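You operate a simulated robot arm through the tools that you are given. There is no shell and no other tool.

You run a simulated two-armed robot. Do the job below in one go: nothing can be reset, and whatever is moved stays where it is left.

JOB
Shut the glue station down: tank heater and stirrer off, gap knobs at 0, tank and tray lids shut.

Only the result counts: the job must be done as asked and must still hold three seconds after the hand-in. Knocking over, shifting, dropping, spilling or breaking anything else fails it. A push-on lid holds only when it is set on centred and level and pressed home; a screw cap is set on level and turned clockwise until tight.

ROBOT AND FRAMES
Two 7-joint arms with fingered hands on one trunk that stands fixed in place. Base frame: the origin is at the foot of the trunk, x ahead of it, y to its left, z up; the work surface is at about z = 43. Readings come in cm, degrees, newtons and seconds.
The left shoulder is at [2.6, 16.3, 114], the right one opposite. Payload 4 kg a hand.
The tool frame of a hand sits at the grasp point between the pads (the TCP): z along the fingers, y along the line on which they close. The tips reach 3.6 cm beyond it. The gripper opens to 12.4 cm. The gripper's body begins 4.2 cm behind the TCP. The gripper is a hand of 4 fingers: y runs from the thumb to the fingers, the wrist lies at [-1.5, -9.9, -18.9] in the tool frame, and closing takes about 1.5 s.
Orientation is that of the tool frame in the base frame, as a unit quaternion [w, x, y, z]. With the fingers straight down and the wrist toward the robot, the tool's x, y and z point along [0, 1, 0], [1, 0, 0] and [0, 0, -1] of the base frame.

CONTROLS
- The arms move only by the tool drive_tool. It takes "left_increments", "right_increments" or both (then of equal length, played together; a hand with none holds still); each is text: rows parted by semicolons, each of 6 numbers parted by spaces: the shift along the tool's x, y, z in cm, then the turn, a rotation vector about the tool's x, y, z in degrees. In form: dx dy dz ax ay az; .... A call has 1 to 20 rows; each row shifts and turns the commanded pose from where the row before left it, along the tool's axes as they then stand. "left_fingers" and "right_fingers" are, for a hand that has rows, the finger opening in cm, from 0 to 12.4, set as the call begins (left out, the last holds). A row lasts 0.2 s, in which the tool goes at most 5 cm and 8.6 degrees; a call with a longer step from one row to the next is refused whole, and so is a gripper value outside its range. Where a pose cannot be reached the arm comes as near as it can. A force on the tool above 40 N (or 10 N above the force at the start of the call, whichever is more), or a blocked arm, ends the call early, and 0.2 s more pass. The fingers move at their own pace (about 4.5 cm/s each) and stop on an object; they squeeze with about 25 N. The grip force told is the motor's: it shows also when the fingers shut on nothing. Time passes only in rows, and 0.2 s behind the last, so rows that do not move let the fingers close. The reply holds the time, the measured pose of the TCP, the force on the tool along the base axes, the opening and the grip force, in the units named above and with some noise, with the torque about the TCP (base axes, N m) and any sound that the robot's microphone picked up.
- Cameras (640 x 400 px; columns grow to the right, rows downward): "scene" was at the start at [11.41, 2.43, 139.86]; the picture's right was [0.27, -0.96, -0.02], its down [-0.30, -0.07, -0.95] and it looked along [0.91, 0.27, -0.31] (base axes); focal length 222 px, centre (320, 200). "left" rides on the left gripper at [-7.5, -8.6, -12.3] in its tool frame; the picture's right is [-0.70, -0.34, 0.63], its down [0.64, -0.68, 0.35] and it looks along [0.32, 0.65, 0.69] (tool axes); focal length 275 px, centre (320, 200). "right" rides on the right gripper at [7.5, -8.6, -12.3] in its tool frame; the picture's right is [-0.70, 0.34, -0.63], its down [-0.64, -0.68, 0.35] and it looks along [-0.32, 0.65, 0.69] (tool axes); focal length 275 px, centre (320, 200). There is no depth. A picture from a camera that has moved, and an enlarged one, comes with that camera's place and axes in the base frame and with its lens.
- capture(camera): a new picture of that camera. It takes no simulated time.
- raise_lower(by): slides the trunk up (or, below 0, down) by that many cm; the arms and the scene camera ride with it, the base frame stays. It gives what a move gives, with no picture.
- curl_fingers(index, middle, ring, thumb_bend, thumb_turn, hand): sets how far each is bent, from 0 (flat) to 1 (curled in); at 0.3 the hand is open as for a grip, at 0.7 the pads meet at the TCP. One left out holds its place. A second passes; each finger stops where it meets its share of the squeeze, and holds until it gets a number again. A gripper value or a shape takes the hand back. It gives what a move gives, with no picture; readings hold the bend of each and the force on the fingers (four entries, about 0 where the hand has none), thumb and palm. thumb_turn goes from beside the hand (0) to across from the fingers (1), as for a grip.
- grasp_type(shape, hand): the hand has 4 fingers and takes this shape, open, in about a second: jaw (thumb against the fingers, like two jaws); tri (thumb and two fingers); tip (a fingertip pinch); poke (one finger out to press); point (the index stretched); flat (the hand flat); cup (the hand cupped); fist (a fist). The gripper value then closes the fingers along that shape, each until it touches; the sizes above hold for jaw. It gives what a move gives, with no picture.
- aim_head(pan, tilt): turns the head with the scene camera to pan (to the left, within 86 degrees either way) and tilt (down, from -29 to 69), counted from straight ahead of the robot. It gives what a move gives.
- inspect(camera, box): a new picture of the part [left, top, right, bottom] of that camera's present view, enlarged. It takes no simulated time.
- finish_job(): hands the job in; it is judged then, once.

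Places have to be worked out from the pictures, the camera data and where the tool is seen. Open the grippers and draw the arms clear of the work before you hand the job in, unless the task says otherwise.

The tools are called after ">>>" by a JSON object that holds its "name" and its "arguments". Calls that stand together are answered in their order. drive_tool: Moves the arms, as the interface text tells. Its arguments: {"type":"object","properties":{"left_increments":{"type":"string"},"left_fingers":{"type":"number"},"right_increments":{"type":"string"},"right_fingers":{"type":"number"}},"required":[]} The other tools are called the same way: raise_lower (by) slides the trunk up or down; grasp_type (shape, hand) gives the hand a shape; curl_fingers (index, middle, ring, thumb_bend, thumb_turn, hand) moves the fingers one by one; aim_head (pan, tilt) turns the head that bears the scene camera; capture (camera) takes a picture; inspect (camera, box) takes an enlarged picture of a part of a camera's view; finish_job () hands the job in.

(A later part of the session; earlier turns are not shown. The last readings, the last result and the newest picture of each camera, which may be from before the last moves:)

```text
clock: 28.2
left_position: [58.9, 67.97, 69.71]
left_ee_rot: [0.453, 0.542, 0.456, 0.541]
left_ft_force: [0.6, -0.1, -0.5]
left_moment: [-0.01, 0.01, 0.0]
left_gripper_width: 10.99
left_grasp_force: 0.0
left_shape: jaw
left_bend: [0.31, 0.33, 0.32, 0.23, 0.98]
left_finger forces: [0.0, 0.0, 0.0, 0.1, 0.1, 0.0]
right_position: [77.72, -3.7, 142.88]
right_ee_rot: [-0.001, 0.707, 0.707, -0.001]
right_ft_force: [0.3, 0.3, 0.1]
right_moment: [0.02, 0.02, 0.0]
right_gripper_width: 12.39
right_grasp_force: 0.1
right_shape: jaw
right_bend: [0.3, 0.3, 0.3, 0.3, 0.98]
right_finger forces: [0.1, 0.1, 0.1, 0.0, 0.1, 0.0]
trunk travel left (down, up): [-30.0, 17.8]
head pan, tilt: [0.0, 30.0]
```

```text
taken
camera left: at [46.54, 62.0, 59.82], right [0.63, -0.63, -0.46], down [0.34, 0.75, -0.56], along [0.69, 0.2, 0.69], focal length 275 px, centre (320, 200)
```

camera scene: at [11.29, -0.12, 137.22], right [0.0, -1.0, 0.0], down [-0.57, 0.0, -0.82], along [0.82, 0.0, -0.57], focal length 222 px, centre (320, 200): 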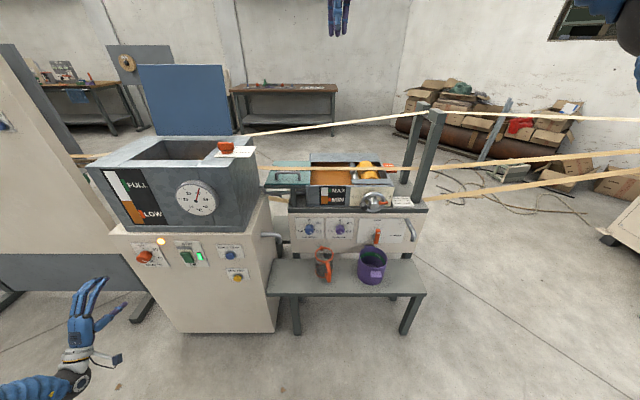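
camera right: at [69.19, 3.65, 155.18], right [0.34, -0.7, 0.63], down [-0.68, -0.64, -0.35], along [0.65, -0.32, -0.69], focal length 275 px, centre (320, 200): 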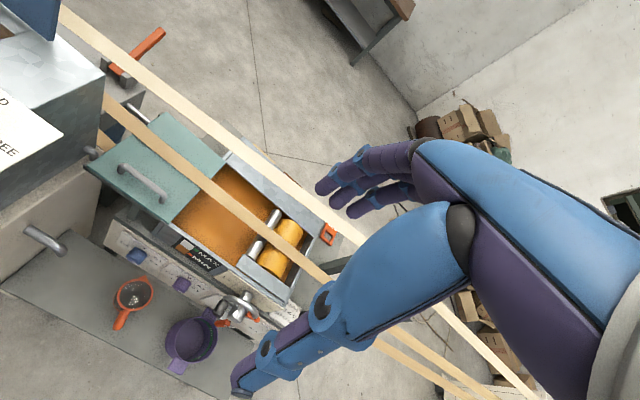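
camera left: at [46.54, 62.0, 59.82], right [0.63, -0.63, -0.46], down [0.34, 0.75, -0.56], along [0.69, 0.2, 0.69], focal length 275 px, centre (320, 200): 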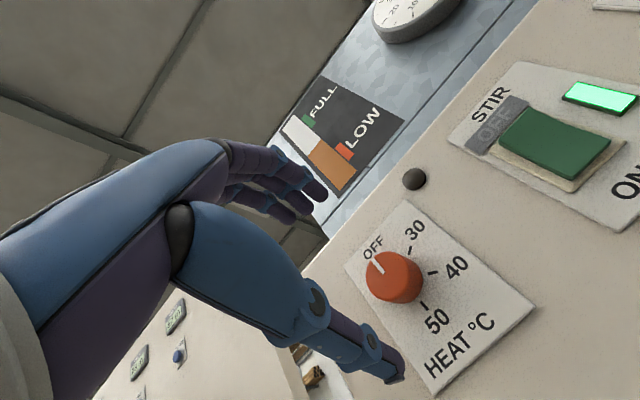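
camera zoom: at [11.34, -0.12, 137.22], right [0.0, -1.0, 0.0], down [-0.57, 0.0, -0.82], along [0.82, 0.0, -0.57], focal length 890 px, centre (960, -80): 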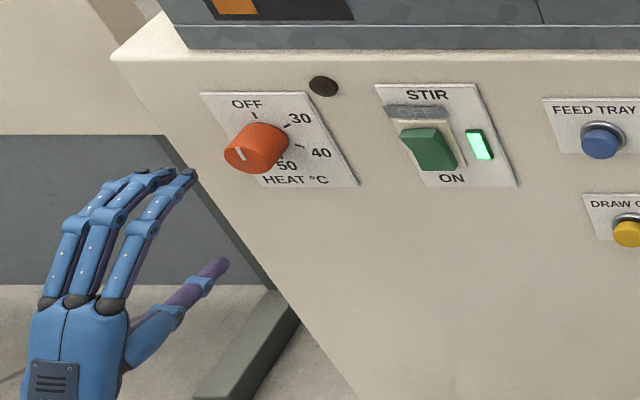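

The pointer is at or near OFF and the lamp is dark. I zoom to verify.

>>> {"name": "inspect", "arguments": {"camera": "left", "box": [335, 190, 495, 290]}}

>>> {"name": "inspect", "arguments": {"camera": "scene", "box": [120, 230, 200, 280]}}

>>> {"name": "inspect", "arguments": {"camera": "left", "box": [440, 50, 640, 175]}}

```text
4.00 times, centred on (415, 240) of left
camera zoom: at [46.54, 62.0, 59.82], right [0.63, -0.63, -0.46], down [0.34, 0.75, -0.56], along [0.69, 0.2, 0.69], focal length 1101 px, centre (-60, 40)
```

zoom: 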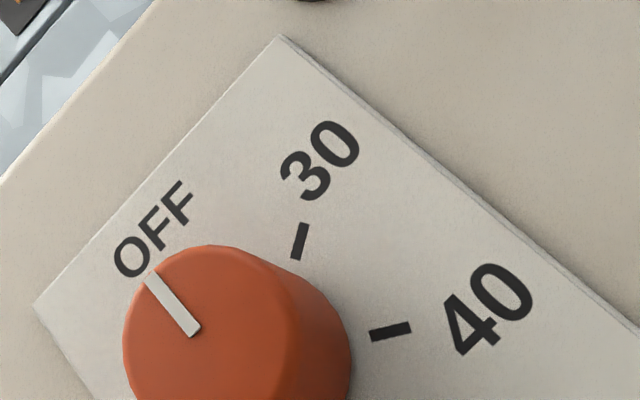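

```text
8.00 times, centred on (160, 255) of scene
camera zoom: at [11.34, -0.12, 137.22], right [0.0, -1.0, 0.0], down [-0.57, 0.0, -0.82], along [0.82, 0.0, -0.57], focal length 1779 px, centre (1600, -240)
```

zoom: 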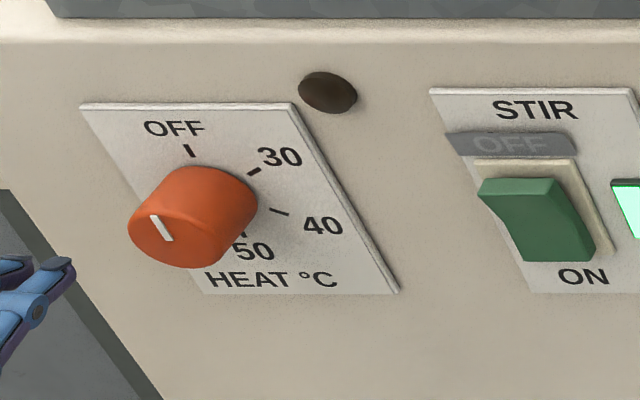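

```text
3.20 times, centred on (540, 112) of left
camera zoom: at [46.54, 62.0, 59.82], right [0.63, -0.63, -0.46], down [0.34, 0.75, -0.56], along [0.69, 0.2, 0.69], focal length 881 px, centre (-384, 480)
```

zoom: 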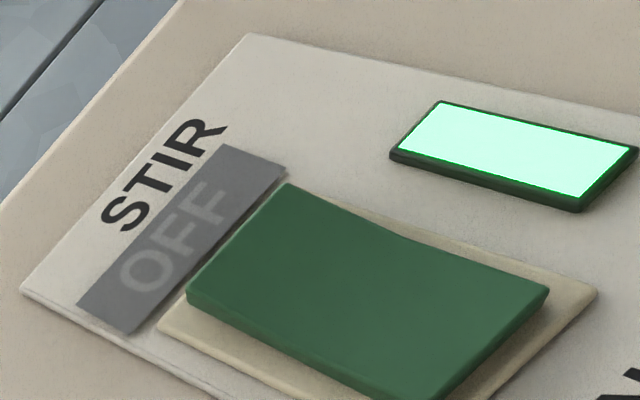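

The pointer is lined up with OFF. Next is the stir rocker: I shape the left hand to poke and look where its fingertip is.

>>> {"name": "grasp_type", "arguments": {"hand": "left", "shape": "poke"}}

>>> {"name": "capture", "arguments": {"camera": "left"}}

>>> {"name": "inspect", "arguments": {"camera": "scene", "box": [40, 230, 200, 330]}}

```text
clock: 29.1
left_position: [58.76, 67.88, 69.59]
left_ee_rot: [0.452, 0.542, 0.456, 0.542]
left_ft_force: [0.2, -0.1, -0.1]
left_moment: [-0.04, 0.01, 0.0]
left_gripper_width: 0.03
left_grasp_force: 0.1
left_shape: poke
left_bend: [0.7, 0.7, 0.99, 0.0, 1.0]
left_finger forces: [0.0, 0.0, 0.0, 0.1, 0.0, 0.0]
right_position: [77.73, -3.79, 142.83]
right_ee_rot: [0.0, 0.707, 0.707, 0.0]
right_ft_force: [-0.6, -0.4, -0.2]
right_moment: [0.04, -0.02, -0.03]
right_gripper_width: 12.37
right_grasp_force: 0.1
right_shape: jaw
right_bend: [0.3, 0.3, 0.3, 0.3, 0.98]
right_finger forces: [0.1, 0.0, 0.1, 0.0, 0.0, 0.0]
trunk travel left (down, up): [-30.0, 17.8]
head pan, tilt: [0.0, 30.0]
```

```text
taken
camera left: at [46.55, 61.99, 59.85], right [0.63, -0.63, -0.46], down [0.34, 0.75, -0.56], along [0.69, 0.2, 0.69], focal length 275 px, centre (320, 200)
```

left: 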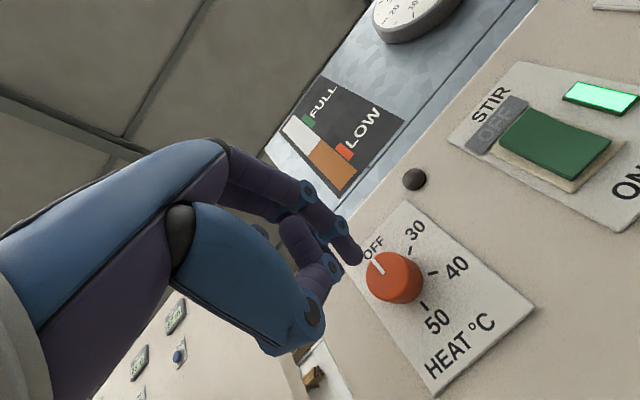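

```text
4.00 times, centred on (120, 280) of scene
camera zoom: at [11.29, -0.13, 137.22], right [0.0, -1.0, 0.0], down [-0.57, 0.0, -0.82], along [0.82, 0.0, -0.57], focal length 890 px, centre (1120, -120)
```

zoom: 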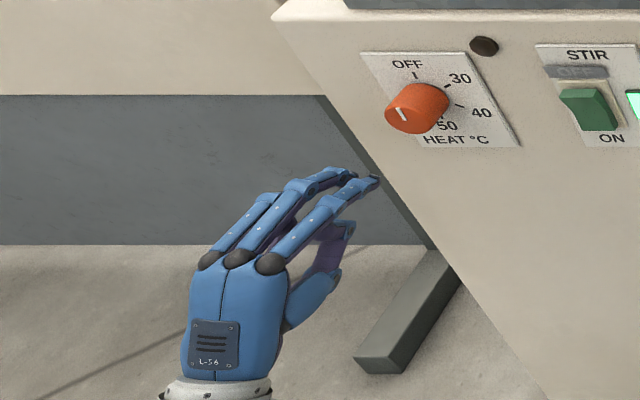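

In poke shape the index tip lies close to the hand axis, about 3.6 cm ahead of the TCP. The upper half of the rocker is near (70.6, 51.8, 70.4), so I move sideways in front of it.

>>> {"name": "drive_tool", "arguments": {"left_increments": "-3.92 0.94 0 0 0 0;-3.92 0.94 0 0 0 0;-3.92 0.94 0 0 0 0;-3.92 0.94 0 0 0 0;0 0 3 0 0 0;0 0 0 0 0 0"}}

>>> {"name": "capture", "arguments": {"camera": "left"}}

>>> {"name": "inspect", "arguments": {"camera": "scene", "box": [100, 225, 260, 325]}}

```text
clock: 30.5
left_position: [61.9, 51.41, 70.71]
left_ee_rot: [0.453, 0.542, 0.456, 0.542]
left_ft_force: [-0.4, -0.2, 0.0]
left_moment: [-0.01, 0.0, -0.01]
left_gripper_width: 0.0
left_grasp_force: 0.0
left_shape: poke
left_bend: [0.7, 0.7, 0.99, 0.0, 1.0]
left_finger forces: [0.0, 0.0, 0.0, 0.1, 0.1, 0.0]
right_position: [77.59, -3.75, 142.99]
right_ee_rot: [0.0, 0.707, 0.708, 0.0]
right_ft_force: [-0.5, -0.2, -0.2]
right_moment: [0.02, -0.04, 0.01]
right_gripper_width: 12.36
right_grasp_force: 0.1
right_shape: jaw
right_bend: [0.3, 0.3, 0.3, 0.3, 0.98]
right_finger forces: [0.0, 0.0, 0.0, 0.0, 0.1, 0.1]
trunk travel left (down, up): [-30.0, 17.8]
head pan, tilt: [0.0, 30.0]
```

```text
taken
camera left: at [49.6, 45.58, 60.91], right [0.63, -0.63, -0.46], down [0.34, 0.75, -0.56], along [0.69, 0.2, 0.69], focal length 275 px, centre (320, 200)
```

left: 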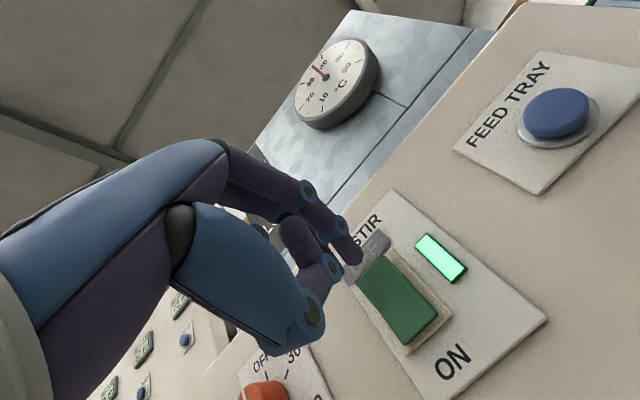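

```text
4.00 times, centred on (180, 275) of scene
camera zoom: at [11.22, -0.15, 137.23], right [0.0, -1.0, 0.0], down [-0.57, 0.0, -0.82], along [0.82, 0.0, -0.57], focal length 890 px, centre (880, -100)
```

zoom: 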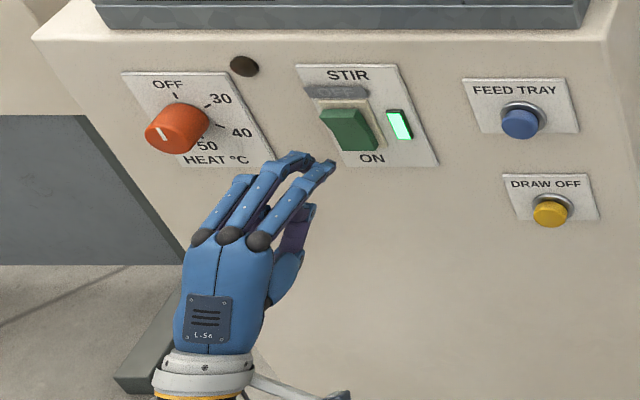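

The rocker's upper half lies right ahead of the fingertips. I advance gently and press the top of the rocker in.

>>> {"name": "drive_tool", "arguments": {"left_increments": "0.4 0 1.5 0 0 0;0 0 1.5 0 0 0;0 0 1 0 0 0;0 0 0.5 0 0 0;0 0 0.5 0 0 0;0 0 0.4 0 0 0;0 0 0.3 0 0 0;0 0 0 0 0 0"}}

>>> {"name": "capture", "arguments": {"camera": "left"}}

>>> {"name": "inspect", "arguments": {"camera": "scene", "box": [140, 225, 260, 300]}}

```text
clock: 31.9
left_position: [66.82, 51.97, 70.8]
left_ee_rot: [0.455, 0.541, 0.454, 0.543]
left_ft_force: [-48.4, 2.6, 15.1]
left_moment: [-0.03, -0.38, 0.0]
left_gripper_width: 0.0
left_grasp_force: 0.1
left_shape: poke
left_bend: [0.7, 0.7, 0.99, 0.0, 1.0]
left_finger forces: [38.6, 10.9, 0.1, 0.0, 0.0, 0.0]
right_position: [77.35, -3.73, 143.11]
right_ee_rot: [0.001, 0.707, 0.707, 0.0]
right_ft_force: [-0.2, -0.4, 0.2]
right_moment: [-0.04, -0.02, -0.04]
right_gripper_width: 12.36
right_grasp_force: 0.1
right_shape: jaw
right_bend: [0.3, 0.3, 0.3, 0.3, 0.98]
right_finger forces: [0.0, 0.1, 0.0, 0.0, 0.0, 0.0]
trunk travel left (down, up): [-30.0, 17.8]
head pan, tilt: [0.0, 30.0]
heard: click
stopped in row 7 (left hand): the force on the tool passed its limit at 47 N (the readings are from after the stop); the commanded pose is now the measured one
```

```text
taken
camera left: at [54.52, 46.05, 61.02], right [0.63, -0.63, -0.45], down [0.35, 0.75, -0.56], along [0.69, 0.2, 0.7], focal length 275 px, centre (320, 200)
```

left: 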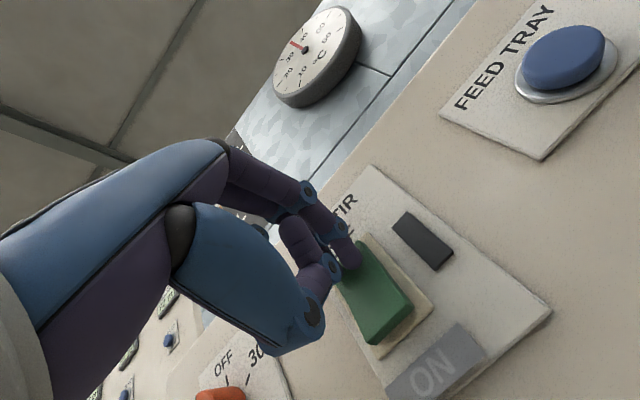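

```text
5.33 times, centred on (200, 262) of scene
camera zoom: at [10.92, -0.15, 137.27], right [0.0, -1.0, 0.0], down [-0.56, 0.0, -0.83], along [0.83, 0.0, -0.56], focal length 1186 px, centre (960, -133)
```

zoom: 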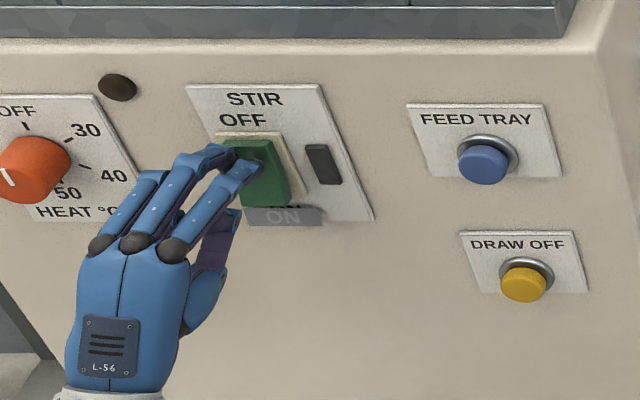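

A click, the stir lamp is dark and the mark now reads OFF. I draw the left hand back.

>>> {"name": "drive_tool", "arguments": {"left_increments": "0 0 -1 0 0 0;0 0 -3 0 0 0;0 0 -4 0 0 0;0 0 -4 0 0 0;0 0 -4 0 0 0;0 0 0 0 0 0"}}

>>> {"name": "inspect", "arguments": {"camera": "scene", "box": [120, 225, 260, 312]}}

```text
clock: 33.3
left_position: [51.1, 51.88, 70.65]
left_ee_rot: [0.454, 0.542, 0.455, 0.541]
left_ft_force: [0.2, -0.7, 0.3]
left_moment: [-0.02, 0.06, 0.0]
left_gripper_width: 0.02
left_grasp_force: 0.0
left_shape: poke
left_bend: [0.7, 0.7, 0.99, 0.0, 1.0]
left_finger forces: [0.0, 0.0, 0.0, 0.0, 0.0, 0.0]
right_position: [77.81, -3.84, 142.85]
right_ee_rot: [0.0, 0.707, 0.707, 0.001]
right_ft_force: [-0.1, 0.4, 0.2]
right_moment: [0.01, 0.02, -0.01]
right_gripper_width: 12.39
right_grasp_force: 0.1
right_shape: jaw
right_bend: [0.3, 0.3, 0.3, 0.3, 0.98]
right_finger forces: [0.0, 0.1, 0.0, 0.0, 0.0, 0.1]
trunk travel left (down, up): [-30.0, 17.8]
head pan, tilt: [0.0, 30.0]
```

```text
4.57 times, centred on (190, 268) of scene
camera zoom: at [11.33, -0.14, 137.21], right [0.0, -1.0, 0.0], down [-0.57, 0.0, -0.82], along [0.82, 0.0, -0.57], focal length 1017 px, centre (914, -113)
```

zoom: 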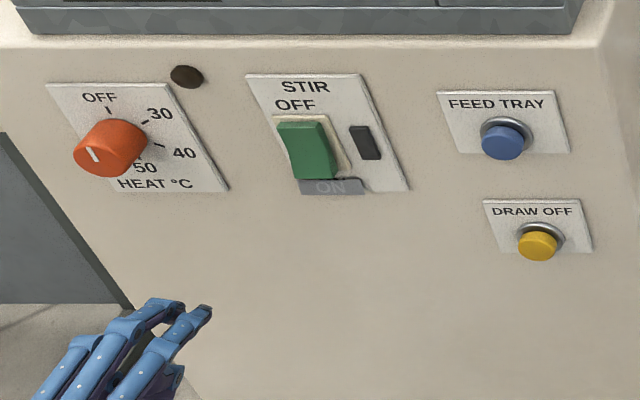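

Heater and stirrer are off. Next the gap knobs: I bring the right hand back and down to about (60, 4.5, 75), clear of the bench and the jug (rim near z 55).

>>> {"name": "drive_tool", "arguments": {"right_increments": "0.48 -1.04 4 0 0 0;0.48 -1.04 4 0 0 0;0.48 -1.04 4 0 0 0;0.48 -1.04 4 0 0 0;0.48 -1.04 4 0 0 0;0.48 -1.04 4 0 0 0;0.48 -1.04 4 0 0 0;0.48 -1.04 4 0 0 0;0.48 -1.04 4 0 0 0;0.48 -1.04 4 0 0 0;0.48 -1.04 4 0 0 0;0.48 -1.04 4 0 0 0;0.48 -1.04 4 0 0 0;0.48 -1.04 4 0 0 0;0.48 -1.04 4 0 0 0;0.48 -1.04 4 0 0 0;0.48 -1.04 4 0 0 0;0 0 0 0 0 0"}}

>>> {"name": "drive_tool", "arguments": {"right_increments": "0 0 0 -8.182 0 0;0 0 0 -8.182 0 0;0 0 0 -8.182 0 0;0 0 0 -8.182 0 0;0 0 0 -8.182 0 0;0 0 0 -8.182 0 0;0 0 0 -8.182 0 0;0 0 0 -8.182 0 0;0 0 0 -8.182 0 0;0 0 0 -8.182 0 0;0 0 0 -8.182 0 0;0 0 0 0 0 0;0 0 0 0 0 0"}}

>>> {"name": "capture", "arguments": {"camera": "right"}}

>>> {"name": "capture", "arguments": {"camera": "scene"}}

```text
clock: 37.1
left_position: [51.08, 51.96, 70.72]
left_ee_rot: [0.454, 0.542, 0.456, 0.541]
left_ft_force: [-0.7, 0.3, -0.1]
left_moment: [0.01, 0.0, 0.02]
left_gripper_width: 0.0
left_grasp_force: 0.1
left_shape: poke
left_bend: [0.7, 0.7, 0.99, 0.0, 1.0]
left_finger forces: [0.1, 0.1, 0.0, 0.0, 0.0, 0.1]
right_position: [59.96, 4.55, 74.87]
right_ee_rot: [0.0, 0.708, 0.706, 0.0]
right_ft_force: [-0.7, -0.7, 0.4]
right_moment: [-0.02, -0.01, -0.01]
right_gripper_width: 12.38
right_grasp_force: 0.0
right_shape: jaw
right_bend: [0.3, 0.3, 0.3, 0.3, 0.98]
right_finger forces: [0.0, 0.0, 0.0, 0.1, 0.1, 0.0]
trunk travel left (down, up): [-30.0, 17.8]
head pan, tilt: [0.0, 30.0]
```

```text
clock: 39.9
left_position: [51.09, 51.86, 70.64]
left_ee_rot: [0.453, 0.542, 0.456, 0.541]
left_ft_force: [0.1, 0.0, -0.4]
left_moment: [0.0, 0.0, 0.0]
left_gripper_width: 0.0
left_grasp_force: 0.0
left_shape: poke
left_bend: [0.7, 0.7, 0.99, 0.0, 1.0]
left_finger forces: [0.0, 0.1, 0.1, 0.1, 0.0, 0.0]
right_position: [59.45, 8.78, 78.38]
right_ee_rot: [0.337, 0.626, 0.62, 0.334]
right_ft_force: [0.4, -0.4, 1.4]
right_moment: [-0.01, -0.05, 0.03]
right_gripper_width: 12.37
right_grasp_force: 0.1
right_shape: jaw
right_bend: [0.3, 0.3, 0.3, 0.3, 0.98]
right_finger forces: [0.0, 0.1, 0.0, 0.1, 0.1, 0.0]
right hand out of reach, approached as far as the arm can: row 6, 7, 8, 9, 10, 11
trunk travel left (down, up): [-30.0, 17.8]
head pan, tilt: [0.0, 30.0]
```

```text
taken
camera right: at [44.66, 16.4, 78.04], right [-0.35, -0.69, 0.63], down [-0.1, -0.64, -0.76], along [0.93, -0.33, 0.16], focal length 275 px, centre (320, 200)
```

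right: 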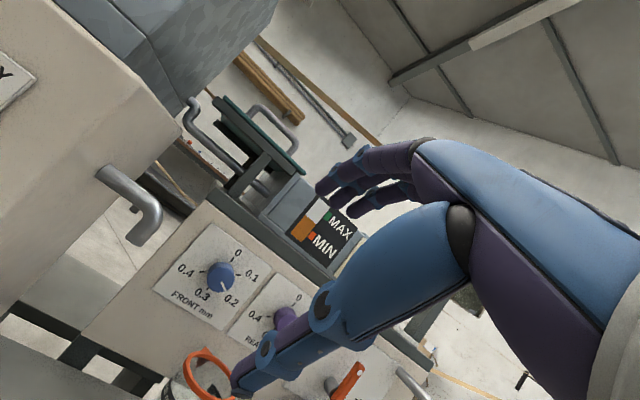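

```text
taken
camera scene: at [11.27, -0.12, 137.22], right [0.0, -1.0, 0.0], down [-0.57, 0.0, -0.82], along [0.82, 0.0, -0.57], focal length 222 px, centre (320, 200)
```

scene: 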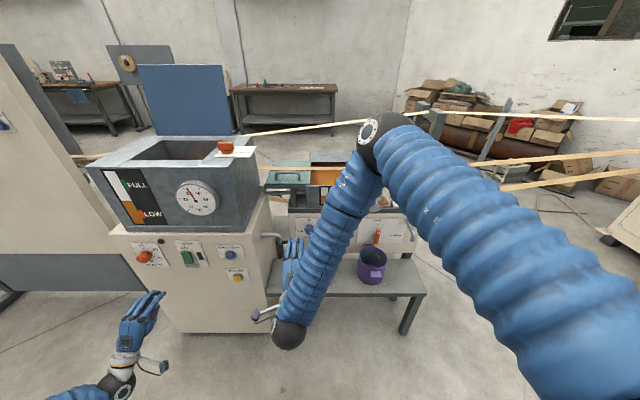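

The right arm was folded too much there to point fully ahead (about 33° short). I move it farther forward, still well above the jug, and finish the tilt there.

>>> {"name": "drive_tool", "arguments": {"right_increments": "-0.78 1.144 2.96 0 0 0;-0.78 1.144 2.96 0 0 0;-0.78 1.144 2.96 0 0 0;-0.78 1.144 2.96 0 0 0;-0.78 1.144 2.96 0 0 0;0 0 0 -6.7 0 0;0 0 0 -6.7 0 0;0 0 0 -6.7 0 0;0 0 0 -6.7 0 0;0 0 0 -6.7 0 0;0 0 0 0 0 0"}}

>>> {"name": "capture", "arguments": {"camera": "right"}}

>>> {"name": "capture", "arguments": {"camera": "scene"}}

```text
clock: 42.3
left_position: [51.12, 51.85, 70.68]
left_ee_rot: [0.454, 0.542, 0.455, 0.541]
left_ft_force: [0.5, -0.2, 0.1]
left_moment: [0.0, 0.0, -0.01]
left_gripper_width: 0.0
left_grasp_force: 0.2
left_shape: poke
left_bend: [0.7, 0.7, 0.99, 0.0, 1.0]
left_finger forces: [0.0, 0.0, 0.0, 0.0, 0.1, 0.0]
right_position: [69.63, 18.73, 87.77]
right_ee_rot: [0.435, 0.569, 0.552, 0.425]
right_ft_force: [1.1, 0.2, 0.2]
right_moment: [0.02, 0.02, 0.0]
right_gripper_width: 12.4
right_grasp_force: 0.1
right_shape: jaw
right_bend: [0.3, 0.3, 0.3, 0.3, 0.98]
right_finger forces: [0.1, 0.1, 0.1, 0.0, 0.0, 0.1]
right hand out of reach, approached as far as the arm can: row 1, 2, 3, 4, 5, 6, 7, 8, 9, 10
trunk travel left (down, up): [-30.0, 17.8]
head pan, tilt: [0.0, 30.0]
```

```text
taken
camera right: at [55.86, 26.48, 82.71], right [-0.54, -0.68, 0.49], down [0.14, -0.65, -0.75], along [0.83, -0.34, 0.45], focal length 275 px, centre (320, 200)
```

right: 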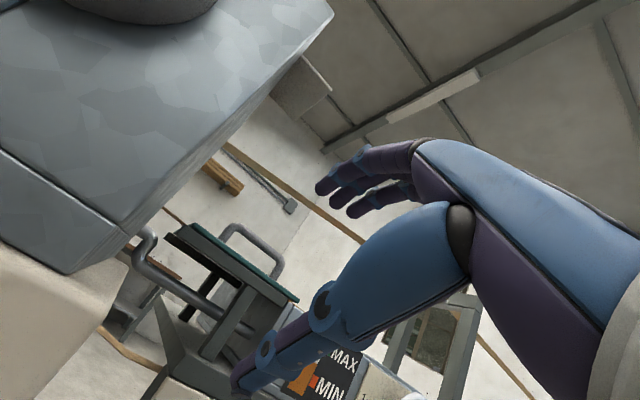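

```text
taken
camera scene: at [11.28, -0.15, 137.22], right [0.0, -1.0, 0.0], down [-0.57, 0.0, -0.82], along [0.82, 0.0, -0.57], focal length 222 px, centre (320, 200)
```

scene: 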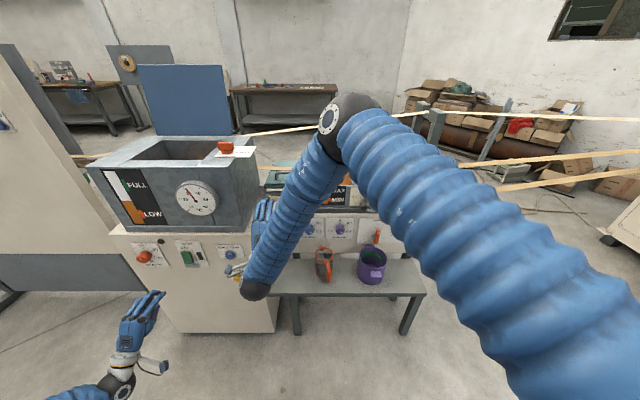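

The arm drifted left in an awkward elbow-up posture, but touched nothing. I move it right and back while rolling the hand so that the wrist lies to the right, the natural side for this arm.

>>> {"name": "drive_tool", "arguments": {"right_increments": "-4 0 -2 0 0 0;-4 0 -2 0 0 0;-4 0 -2 0 0 0;-4 0 -2 0 0 0;-4 0 0 0 0 0;0 0 0 0 0 -8;0 0 0 0 0 -8;0 0 0 0 0 -8;0 0 0 0 0 -8;0 0 0 0 0 0"}}

>>> {"name": "capture", "arguments": {"camera": "scene"}}

```text
clock: 44.7
left_position: [51.14, 51.94, 70.65]
left_ee_rot: [0.455, 0.544, 0.454, 0.54]
left_ft_force: [0.0, -0.1, -0.4]
left_moment: [-0.01, 0.02, -0.01]
left_gripper_width: 0.02
left_grasp_force: 0.1
left_shape: poke
left_bend: [0.7, 0.7, 0.99, 0.0, 1.0]
left_finger forces: [0.0, 0.0, 0.1, 0.1, 0.0, 0.1]
right_position: [63.54, 12.26, 100.78]
right_ee_rot: [0.519, 0.426, 0.688, 0.276]
right_ft_force: [-0.8, 0.2, 1.2]
right_moment: [0.01, 0.02, 0.05]
right_gripper_width: 12.39
right_grasp_force: 0.1
right_shape: jaw
right_bend: [0.3, 0.3, 0.3, 0.3, 0.98]
right_finger forces: [0.0, 0.1, 0.0, 0.0, 0.0, 0.0]
right hand out of reach, approached as far as the arm can: row 1, 2, 3, 4, 5, 6, 7, 8, 9
trunk travel left (down, up): [-30.0, 17.8]
head pan, tilt: [0.0, 30.0]
stopped in row 10 (right hand): the arm was blocked; the commanded pose is now the measured one
```

```text
taken
camera scene: at [11.29, -0.17, 137.22], right [0.0, -1.0, 0.0], down [-0.57, 0.0, -0.82], along [0.82, 0.0, -0.57], focal length 222 px, centre (320, 200)
```

scene: 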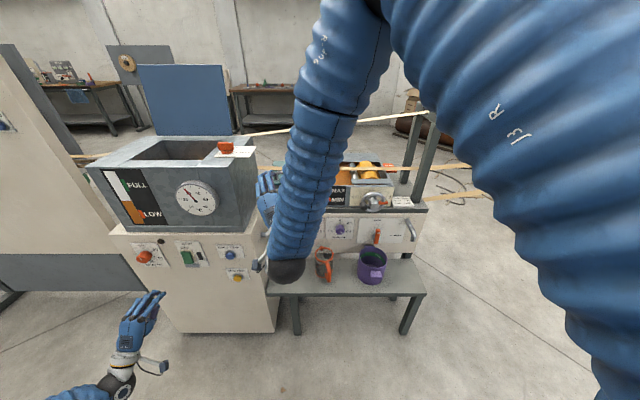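

The elbow is folded up near the head and got blocked. I undo this: first turn the hand back to point straight down, in place.

>>> {"name": "drive_tool", "arguments": {"right_increments": "0 0 0 6.93 2.12 2.29;0 0 0 6.93 2.12 2.29;0 0 0 6.93 2.12 2.29;0 0 0 6.93 2.12 2.29;0 0 0 6.93 2.12 2.29;0 0 0 6.93 2.12 2.29;0 0 0 6.93 2.12 2.29;0 0 0 6.93 2.12 2.29;0 0 0 6.93 2.12 2.29;0 0 0 6.93 2.12 2.29;0 0 0 0 0 0"}}

>>> {"name": "capture", "arguments": {"camera": "scene"}}

```text
clock: 47.1
left_position: [51.09, 51.92, 70.68]
left_ee_rot: [0.454, 0.542, 0.455, 0.541]
left_ft_force: [-0.3, 0.2, -0.2]
left_moment: [0.01, 0.01, 0.03]
left_gripper_width: 0.0
left_grasp_force: 0.0
left_shape: poke
left_bend: [0.7, 0.7, 0.99, 0.0, 1.0]
left_finger forces: [0.0, 0.0, 0.0, 0.0, 0.1, 0.0]
right_position: [63.49, 12.51, 100.61]
right_ee_rot: [0.002, 0.706, 0.708, 0.0]
right_ft_force: [0.2, -0.5, -0.2]
right_moment: [0.02, -0.01, -0.01]
right_gripper_width: 12.38
right_grasp_force: 0.1
right_shape: jaw
right_bend: [0.3, 0.3, 0.3, 0.3, 0.98]
right_finger forces: [0.1, 0.0, 0.0, 0.0, 0.0, 0.0]
trunk travel left (down, up): [-30.0, 17.8]
head pan, tilt: [0.0, 30.0]
```

```text
taken
camera scene: at [11.21, -0.08, 137.24], right [0.0, -1.0, 0.0], down [-0.57, 0.0, -0.82], along [0.82, 0.0, -0.57], focal length 222 px, centre (320, 200)
```

scene: 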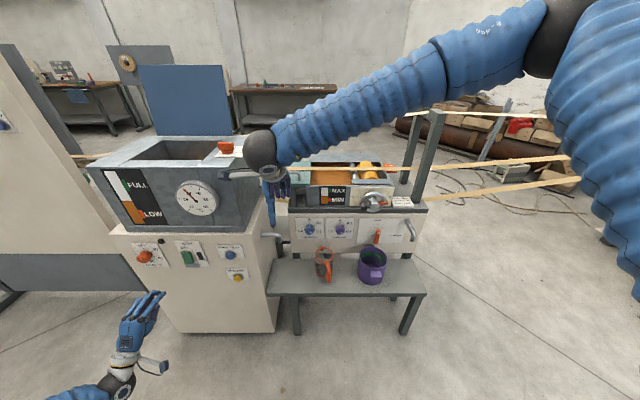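

Good, pointing down again with the elbow out to the right. I move right to about y=-12 and yaw the hand −90° so the wrist is on the right.

>>> {"name": "drive_tool", "arguments": {"right_increments": "-4.1 -0.5 1 0 0 0;-4.1 -0.5 1 0 0 0;-4.1 -0.5 1 0 0 0;-4.1 -0.5 1 0 0 0;-4.1 -0.5 1 0 0 0;-4.1 -0.5 1 0 0 0;0 0 0 0 0 -8.182;0 0 0 0 0 -8.182;0 0 0 0 0 -8.182;0 0 0 0 0 -8.182;0 0 0 0 0 -8.182;0 0 0 0 0 -8.182;0 0 0 0 0 -8.182;0 0 0 0 0 -8.182;0 0 0 0 0 -8.182;0 0 0 0 0 -8.182;0 0 0 0 0 -8.182;0 0 0 0 0 0"}}

>>> {"name": "capture", "arguments": {"camera": "scene"}}

```text
clock: 50.9
left_position: [51.15, 51.85, 70.72]
left_ee_rot: [0.454, 0.542, 0.455, 0.54]
left_ft_force: [-0.4, -0.2, 0.4]
left_moment: [0.01, 0.02, 0.01]
left_gripper_width: 0.01
left_grasp_force: 0.0
left_shape: poke
left_bend: [0.7, 0.7, 0.99, 0.0, 1.0]
left_finger forces: [0.1, 0.1, 0.0, 0.1, 0.0, 0.0]
right_position: [59.71, -11.37, 93.53]
right_ee_rot: [0.016, 0.229, 0.973, -0.008]
right_ft_force: [0.0, 0.0, 0.1]
right_moment: [0.03, 0.02, -0.01]
right_gripper_width: 12.39
right_grasp_force: 0.0
right_shape: jaw
right_bend: [0.3, 0.3, 0.3, 0.3, 0.97]
right_finger forces: [0.0, 0.0, 0.1, 0.0, 0.0, 0.1]
right hand out of reach, approached as far as the arm can: row 14, 15, 16, 17
trunk travel left (down, up): [-30.0, 17.8]
head pan, tilt: [0.0, 30.0]
```

```text
taken
camera scene: at [11.29, -0.18, 137.22], right [0.0, -1.0, 0.0], down [-0.57, 0.0, -0.82], along [0.82, 0.0, -0.57], focal length 222 px, centre (320, 200)
```

scene: 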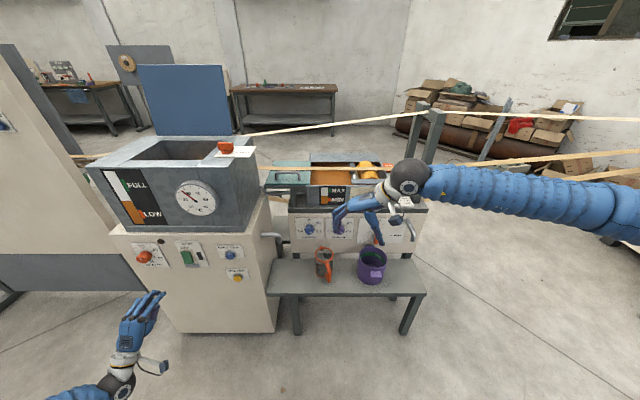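

The wrist is at right-rear now (yaw −63°). I tilt the hand up to point ahead from here.

>>> {"name": "drive_tool", "arguments": {"right_increments": "0 0 0 -3.65 -7.32 0;0 0 0 -3.65 -7.32 0;0 0 0 -3.65 -7.32 0;0 0 0 -3.65 -7.32 0;0 0 0 -3.65 -7.32 0;0 0 0 -3.65 -7.32 0;0 0 0 -3.65 -7.32 0;0 0 0 -3.65 -7.32 0;0 0 0 -3.65 -7.32 0;0 0 0 -3.65 -7.32 0;0 0 0 -3.65 -7.32 0;0 0 0 0 0 0"}}

>>> {"name": "capture", "arguments": {"camera": "scene"}}

```text
clock: 53.5
left_position: [51.11, 51.87, 70.8]
left_ee_rot: [0.455, 0.543, 0.454, 0.54]
left_ft_force: [-0.2, -0.6, 0.0]
left_moment: [0.03, -0.01, -0.03]
left_gripper_width: 0.0
left_grasp_force: 0.1
left_shape: poke
left_bend: [0.7, 0.7, 0.99, 0.0, 1.0]
left_finger forces: [0.0, 0.0, 0.0, 0.0, 0.0, 0.1]
right_position: [59.49, -11.31, 93.76]
right_ee_rot: [0.42, 0.203, 0.88, 0.087]
right_ft_force: [-0.3, -1.5, 0.3]
right_moment: [-0.04, 0.01, -0.02]
right_gripper_width: 12.39
right_grasp_force: 0.0
right_shape: jaw
right_bend: [0.3, 0.3, 0.3, 0.3, 0.97]
right_finger forces: [0.1, 0.1, 0.0, 0.0, 0.0, 0.0]
right hand out of reach, approached as far as the arm can: row 7, 8, 9, 10, 11
trunk travel left (down, up): [-30.0, 17.8]
head pan, tilt: [0.0, 30.0]
```

```text
taken
camera scene: at [11.26, -0.15, 137.23], right [0.0, -1.0, 0.0], down [-0.57, 0.0, -0.82], along [0.82, 0.0, -0.57], focal length 222 px, centre (320, 200)
```

scene: 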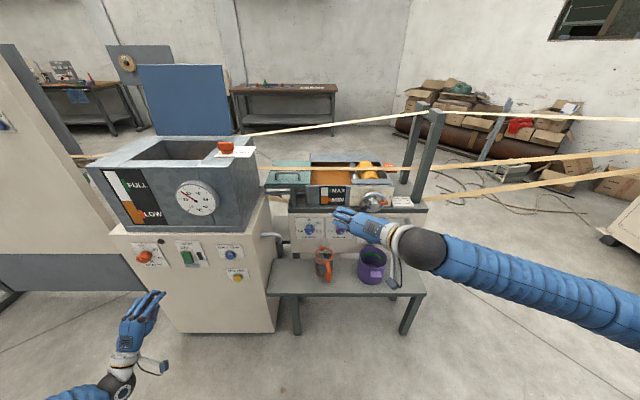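

Still 39° short because the arm is folded. I carry the hand forward and down to about (78, -11, 74), where the arm is longer, and finish tilting there.

>>> {"name": "drive_tool", "arguments": {"right_increments": "0.523 -0.32 3.83 0 0 0;0.523 -0.32 3.83 0 0 0;0.523 -0.32 3.83 0 0 0;0.523 -0.32 3.83 0 0 0;0.523 -0.32 3.83 0 0 0;0.523 -0.32 3.83 0 0 0;0.523 -0.32 3.83 0 0 0;0 0 0 -3.34 -6.8 0.54;0 0 0 -3.34 -6.8 0.54;0 0 0 -3.34 -6.8 0.54;0 0 0 -3.34 -6.8 0.54;0 0 0 -3.34 -6.8 0.54;0 0 0 0 0 0"}}

>>> {"name": "capture", "arguments": {"camera": "scene"}}

>>> {"name": "capture", "arguments": {"camera": "right"}}

```text
clock: 56.3
left_position: [51.11, 51.82, 70.61]
left_ee_rot: [0.454, 0.543, 0.455, 0.541]
left_ft_force: [-0.3, -0.7, 0.8]
left_moment: [-0.05, -0.01, 0.03]
left_gripper_width: 0.03
left_grasp_force: 0.0
left_shape: poke
left_bend: [0.7, 0.7, 0.99, 0.0, 1.0]
left_finger forces: [0.0, 0.0, 0.0, 0.0, 0.0, 0.0]
right_position: [68.85, -18.58, 84.6]
right_ee_rot: [0.409, 0.203, 0.886, 0.087]
right_ft_force: [-0.5, -0.8, 0.0]
right_moment: [-0.03, 0.0, 0.0]
right_gripper_width: 12.38
right_grasp_force: 0.0
right_shape: jaw
right_bend: [0.3, 0.3, 0.3, 0.3, 0.97]
right_finger forces: [0.0, 0.0, 0.0, 0.0, 0.0, 0.0]
right hand out of reach, approached as far as the arm can: row 1, 2, 3, 4, 5, 6, 7, 8, 9, 10, 11, 12
trunk travel left (down, up): [-30.0, 17.8]
head pan, tilt: [0.0, 30.0]
```

```text
taken
camera scene: at [11.27, -0.16, 137.22], right [0.0, -1.0, 0.0], down [-0.57, 0.0, -0.82], along [0.82, 0.0, -0.57], focal length 222 px, centre (320, 200)
```

scene: 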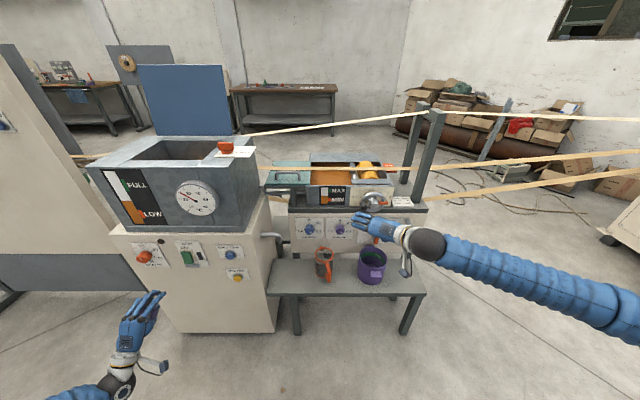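

```text
taken
camera right: at [52.83, -23.12, 84.64], right [0.02, 0.01, 1.0], down [0.44, -0.9, 0.0], along [0.9, 0.44, -0.03], focal length 275 px, centre (320, 200)
```

right: 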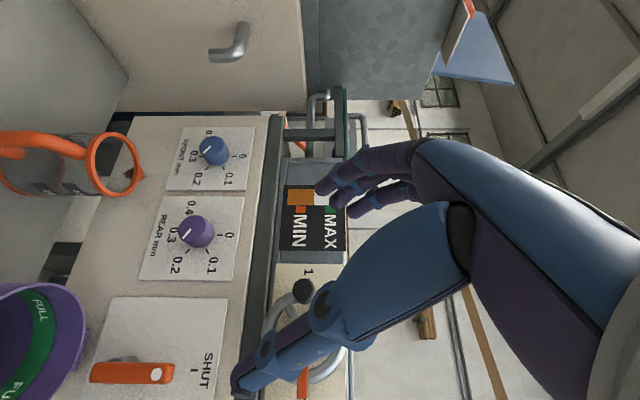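

The elbow-out posture limits the wrist. I turn the hand back down, go out wide to the right (where the mirror pose worked for the left arm), and then I'll lower the trunk so the forearm is nearly level with the knobs.

>>> {"name": "drive_tool", "arguments": {"right_increments": "0 0 0 3.7 7.46 0;0 0 0 3.7 7.46 0;0 0 0 3.7 7.46 0;0 0 0 3.7 7.46 0;0 0 0 3.7 7.46 0;0 0 0 3.7 7.46 0;-0.16 -4.25 -0.6 0 0 0;-0.16 -4.25 -0.6 0 0 0;-0.16 -4.25 -0.6 0 0 0;-0.16 -4.25 -0.6 0 0 0;-0.16 -4.25 -0.6 0 0 0;-0.16 -4.25 -0.6 0 0 0;-0.16 -4.25 -0.6 0 0 0;-0.16 -4.25 -0.6 0 0 0;0 0 0 0 0 0"}}

>>> {"name": "capture", "arguments": {"camera": "scene"}}

```text
clock: 59.5
left_position: [51.06, 51.78, 70.64]
left_ee_rot: [0.453, 0.542, 0.456, 0.542]
left_ft_force: [0.3, -0.3, 0.1]
left_moment: [0.01, 0.0, 0.01]
left_gripper_width: 0.0
left_grasp_force: 0.0
left_shape: poke
left_bend: [0.7, 0.7, 0.99, 0.0, 1.0]
left_finger forces: [0.0, 0.0, 0.1, 0.0, 0.1, 0.0]
right_position: [47.28, -27.86, 79.75]
right_ee_rot: [0.053, 0.235, 0.971, -0.003]
right_ft_force: [0.3, -0.4, 0.4]
right_moment: [0.0, -0.01, -0.02]
right_gripper_width: 12.39
right_grasp_force: 0.1
right_shape: jaw
right_bend: [0.3, 0.3, 0.3, 0.3, 0.98]
right_finger forces: [0.0, 0.0, 0.1, 0.0, 0.0, 0.0]
right hand out of reach, approached as far as the arm can: row 5, 6, 7, 8, 9, 10, 11, 12, 13, 14
trunk travel left (down, up): [-30.0, 17.8]
head pan, tilt: [0.0, 30.0]
```

```text
taken
camera scene: at [11.29, -0.13, 137.22], right [0.0, -1.0, 0.0], down [-0.57, 0.0, -0.82], along [0.82, 0.0, -0.57], focal length 222 px, centre (320, 200)
```

scene: 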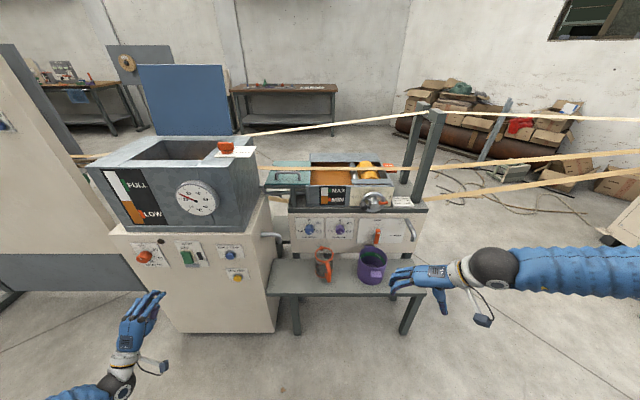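

The yaw −63° is itself at a joint limit. I yaw back (wrist toward the robot) and then move out to about (53, -60, 75), the mirror of what worked on the left.

>>> {"name": "drive_tool", "arguments": {"right_increments": "0 0 0 0 0 8.5;0 0 0 0 0 8.5;0 0 0 0 0 8.5;0 0 0 0 0 8.5;0 0 0 0 0 8.5;0 0 0 0 0 8.5;0 0 0 0 0 8.5;-4 0.7 0.6 0 0 0;-4 0.7 0.6 0 0 0;-4 0.7 0.6 0 0 0;-4 0.7 0.6 0 0 0;-4 0.7 0.6 0 0 0;-4 0.7 0.6 0 0 0;-4 0.7 0.6 0 0 0;-4 0.7 0.6 0 0 0;0 0 0 0 0 0"}}

>>> {"name": "capture", "arguments": {"camera": "scene"}}

```text
clock: 62.9
left_position: [51.03, 51.89, 70.76]
left_ee_rot: [0.454, 0.543, 0.455, 0.541]
left_ft_force: [0.6, -0.4, 0.8]
left_moment: [-0.03, 0.03, 0.02]
left_gripper_width: 0.0
left_grasp_force: 0.0
left_shape: poke
left_bend: [0.7, 0.7, 0.99, 0.0, 1.0]
left_finger forces: [0.0, 0.0, 0.0, 0.0, 0.0, 0.1]
right_position: [56.09, -59.89, 76.49]
right_ee_rot: [0.045, 0.683, 0.729, 0.024]
right_ft_force: [0.1, -0.9, 0.0]
right_moment: [-0.02, -0.01, -0.01]
right_gripper_width: 12.4
right_grasp_force: 0.1
right_shape: jaw
right_bend: [0.3, 0.3, 0.3, 0.3, 0.98]
right_finger forces: [0.0, 0.1, 0.0, 0.1, 0.0, 0.1]
right hand out of reach, approached as far as the arm can: row 6, 7
trunk travel left (down, up): [-30.0, 17.8]
head pan, tilt: [0.0, 30.0]
```

```text
taken
camera scene: at [11.25, -0.14, 137.23], right [0.0, -1.0, 0.0], down [-0.57, 0.0, -0.82], along [0.82, 0.0, -0.57], focal length 222 px, centre (320, 200)
```

scene: 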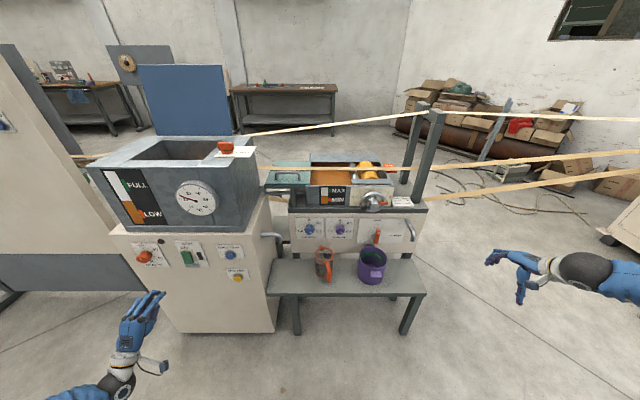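

Now out wide to the right. I tilt the hand up to point ahead.

>>> {"name": "drive_tool", "arguments": {"right_increments": "0 0 0 -8.182 0 0;0 0 0 -8.182 0 0;0 0 0 -8.182 0 0;0 0 0 -8.182 0 0;0 0 0 -8.182 0 0;0 0 0 -8.182 0 0;0 0 0 -8.182 0 0;0 0 0 -8.182 0 0;0 0 0 -8.182 0 0;0 0 0 -8.182 0 0;0 0 0 -8.182 0 0;0 0 0 0 0 0"}}

>>> {"name": "capture", "arguments": {"camera": "scene"}}

```text
clock: 65.5
left_position: [50.9, 51.83, 70.78]
left_ee_rot: [0.454, 0.542, 0.456, 0.541]
left_ft_force: [-0.9, 0.0, 0.2]
left_moment: [0.01, -0.01, 0.03]
left_gripper_width: 0.0
left_grasp_force: 0.1
left_shape: poke
left_bend: [0.7, 0.7, 0.99, 0.0, 1.0]
left_finger forces: [0.1, 0.1, 0.0, 0.1, 0.1, 0.0]
right_position: [48.55, -67.02, 84.28]
right_ee_rot: [0.469, 0.518, 0.567, 0.436]
right_ft_force: [0.0, -0.5, -0.5]
right_moment: [0.03, -0.01, -0.04]
right_gripper_width: 12.4
right_grasp_force: 0.0
right_shape: jaw
right_bend: [0.3, 0.3, 0.3, 0.3, 0.97]
right_finger forces: [0.0, 0.0, 0.1, 0.0, 0.1, 0.1]
right hand out of reach, approached as far as the arm can: row 2, 3, 4, 6, 7, 8, 9, 10, 11
trunk travel left (down, up): [-30.0, 17.8]
head pan, tilt: [0.0, 30.0]
```

```text
taken
camera scene: at [11.12, -0.16, 137.24], right [0.0, -1.0, 0.0], down [-0.56, 0.0, -0.83], along [0.83, 0.0, -0.56], focal length 222 px, centre (320, 200)
```

scene: 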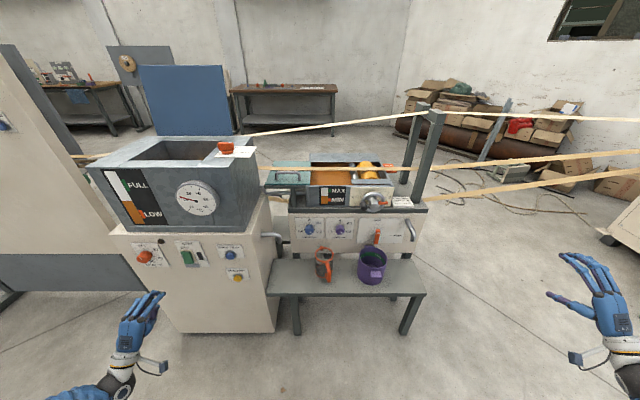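

The hand points almost straight ahead now and the forearm comes from below. I trim the remaining tilt and roll −68° so the wrist goes to the right.

>>> {"name": "drive_tool", "arguments": {"right_increments": "0 0 0 -3 0 -8;0 0 0 -3 0 -8;0 0 0 -2.5 0 -8;0 0 0 -2 0 -8;0 0 0 0 0 -8.5;0 0 0 0 0 -8.5;0 0 0 0 0 -8.5;0 0 0 0 0 -8.5;0 0 0 0 0 0"}}

```text
clock: 67.5
left_position: [51.11, 51.87, 70.79]
left_ee_rot: [0.454, 0.542, 0.455, 0.541]
left_ft_force: [0.0, 0.7, 0.2]
left_moment: [-0.02, -0.03, 0.0]
left_gripper_width: 0.03
left_grasp_force: 0.0
left_shape: poke
left_bend: [0.7, 0.7, 0.99, 0.0, 1.0]
left_finger forces: [0.1, 0.0, 0.1, 0.0, 0.1, 0.0]
right_position: [46.82, -74.25, 94.08]
right_ee_rot: [0.628, 0.217, 0.694, 0.277]
right_ft_force: [-0.5, 1.2, 0.0]
right_moment: [0.0, 0.0, 0.02]
right_gripper_width: 12.39
right_grasp_force: 0.1
right_shape: jaw
right_bend: [0.3, 0.3, 0.3, 0.3, 0.98]
right_finger forces: [0.1, 0.0, 0.0, 0.0, 0.0, 0.0]
right hand out of reach, approached as far as the arm can: row 1, 2, 3, 4, 5, 6, 7, 8
trunk travel left (down, up): [-30.0, 17.8]
head pan, tilt: [0.0, 30.0]
```

Still limited: this arm's posture differs from the left one's. I reset it the way the left arm started: turn the hand straight down, then raise it to about (57, -46, 147), and retrace the mirrored path.

>>> {"name": "drive_tool", "arguments": {"right_increments": "0 0 0 6.96 2.69 3.67;0 0 0 6.96 2.69 3.67;0 0 0 6.96 2.69 3.67;0 0 0 6.96 2.69 3.67;0 0 0 6.96 2.69 3.67;0 0 0 6.96 2.69 3.67;0 0 0 6.96 2.69 3.67;0 0 0 6.96 2.69 3.67;0 0 0 6.96 2.69 3.67;0 0 0 6.96 2.69 3.67;0 0 0 6.96 2.69 3.67;0 0 0 6.96 2.69 3.67;0 0 0 0 0 0"}}

>>> {"name": "drive_tool", "arguments": {"right_increments": "2.4 0.8 -4 0 0 0;2.4 0.8 -4 0 0 0;2.4 0.8 -4 0 0 0;2.4 0.8 -4 0 0 0;2.4 0.8 -4 0 0 0;2.4 0.8 -4 0 0 0;2.4 0.8 -4 0 0 0;2.4 0.8 -4 0 0 0;2.4 0.8 -4 0 0 0;2.4 0.8 -4 0 0 0;2.4 0.8 -4 0 0 0;2.4 0.8 -4 0 0 0;0 0 0 0 0 0"}}

>>> {"name": "capture", "arguments": {"camera": "scene"}}

```text
clock: 70.3
left_position: [51.21, 51.68, 70.87]
left_ee_rot: [0.453, 0.543, 0.455, 0.542]
left_ft_force: [0.5, 0.2, 0.4]
left_moment: [0.0, 0.0, 0.02]
left_gripper_width: 0.0
left_grasp_force: 0.0
left_shape: poke
left_bend: [0.7, 0.7, 0.99, 0.0, 1.0]
left_finger forces: [0.0, 0.0, 0.0, 0.0, 0.1, 0.1]
right_position: [47.01, -74.3, 93.8]
right_ee_rot: [-0.001, 0.709, 0.705, 0.001]
right_ft_force: [0.2, 0.4, 0.3]
right_moment: [0.04, 0.03, 0.0]
right_gripper_width: 12.39
right_grasp_force: 0.1
right_shape: jaw
right_bend: [0.3, 0.3, 0.3, 0.3, 0.98]
right_finger forces: [0.0, 0.0, 0.1, 0.0, 0.0, 0.0]
trunk travel left (down, up): [-30.0, 17.8]
head pan, tilt: [0.0, 30.0]
```

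```text
clock: 73.1
left_position: [51.15, 51.91, 70.74]
left_ee_rot: [0.455, 0.542, 0.456, 0.541]
left_ft_force: [-0.4, 0.3, -0.8]
left_moment: [-0.04, -0.01, 0.01]
left_gripper_width: 0.0
left_grasp_force: 0.0
left_shape: poke
left_bend: [0.7, 0.7, 0.99, 0.0, 1.0]
left_finger forces: [0.2, 0.0, 0.0, 0.0, 0.0, 0.0]
right_position: [60.4, -69.56, 110.76]
right_ee_rot: [0.001, 0.701, 0.713, 0.023]
right_ft_force: [-0.4, -0.4, 0.0]
right_moment: [-0.02, 0.01, 0.02]
right_gripper_width: 12.38
right_grasp_force: 0.1
right_shape: jaw
right_bend: [0.3, 0.3, 0.3, 0.3, 0.98]
right_finger forces: [0.1, 0.1, 0.0, 0.0, 0.0, 0.0]
right hand out of reach, approached as far as the arm can: row 3, 4, 5, 6, 7, 8, 9, 10, 11, 12
trunk travel left (down, up): [-30.0, 17.8]
head pan, tilt: [0.0, 30.0]
```

```text
taken
camera scene: at [11.24, -0.16, 137.23], right [0.0, -1.0, 0.0], down [-0.57, 0.0, -0.82], along [0.82, 0.0, -0.57], focal length 222 px, centre (320, 200)
```

scene: 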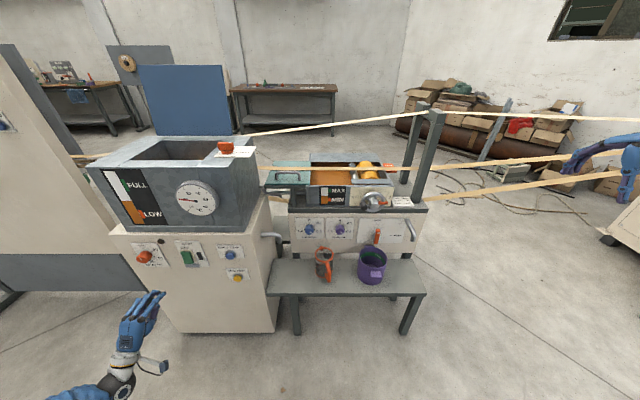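

I look at the right arm's posture by panning the head to the right.

>>> {"name": "aim_head", "arguments": {"pan": -55, "tilt": 25}}

>>> {"name": "capture", "arguments": {"camera": "scene"}}

>>> {"name": "capture", "arguments": {"camera": "right"}}

```text
clock: 74.4
left_position: [51.02, 51.78, 70.7]
left_ee_rot: [0.453, 0.542, 0.455, 0.542]
left_ft_force: [0.0, 0.7, 0.8]
left_moment: [0.0, 0.0, 0.01]
left_gripper_width: 0.0
left_grasp_force: 0.0
left_shape: poke
left_bend: [0.7, 0.7, 0.99, 0.0, 1.0]
left_finger forces: [0.1, 0.0, 0.0, 0.0, 0.1, 0.0]
right_position: [60.26, -69.48, 110.71]
right_ee_rot: [0.002, 0.701, 0.713, 0.023]
right_ft_force: [-0.7, 0.3, -0.2]
right_moment: [0.01, -0.01, -0.01]
right_gripper_width: 12.41
right_grasp_force: 0.0
right_shape: jaw
right_bend: [0.3, 0.3, 0.3, 0.3, 0.98]
right_finger forces: [0.0, 0.0, 0.1, 0.0, 0.0, 0.0]
trunk travel left (down, up): [-30.0, 17.8]
head pan, tilt: [-55.0, 25.0]
```

```text
taken
camera scene: at [7.58, -7.7, 138.31], right [-0.82, -0.57, 0.06], down [-0.31, 0.35, -0.88], along [0.49, -0.74, -0.46], focal length 222 px, centre (320, 200)
```

scene: 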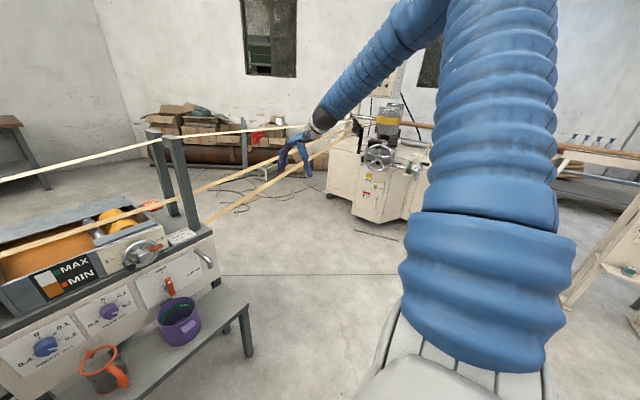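

```text
taken
camera right: at [51.3, -62.66, 122.85], right [0.33, -0.71, 0.62], down [-0.66, -0.65, -0.39], along [0.68, -0.28, -0.68], focal length 275 px, centre (320, 200)
```

right: 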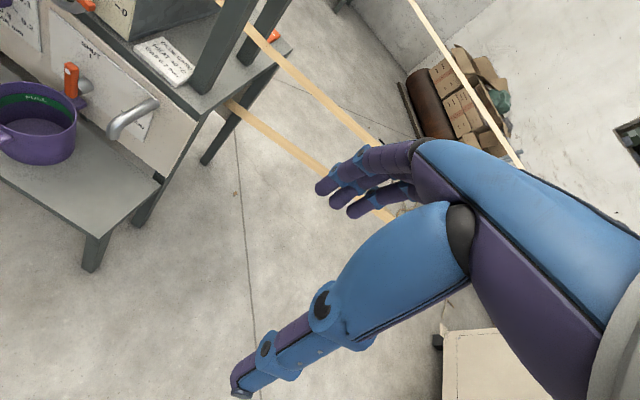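

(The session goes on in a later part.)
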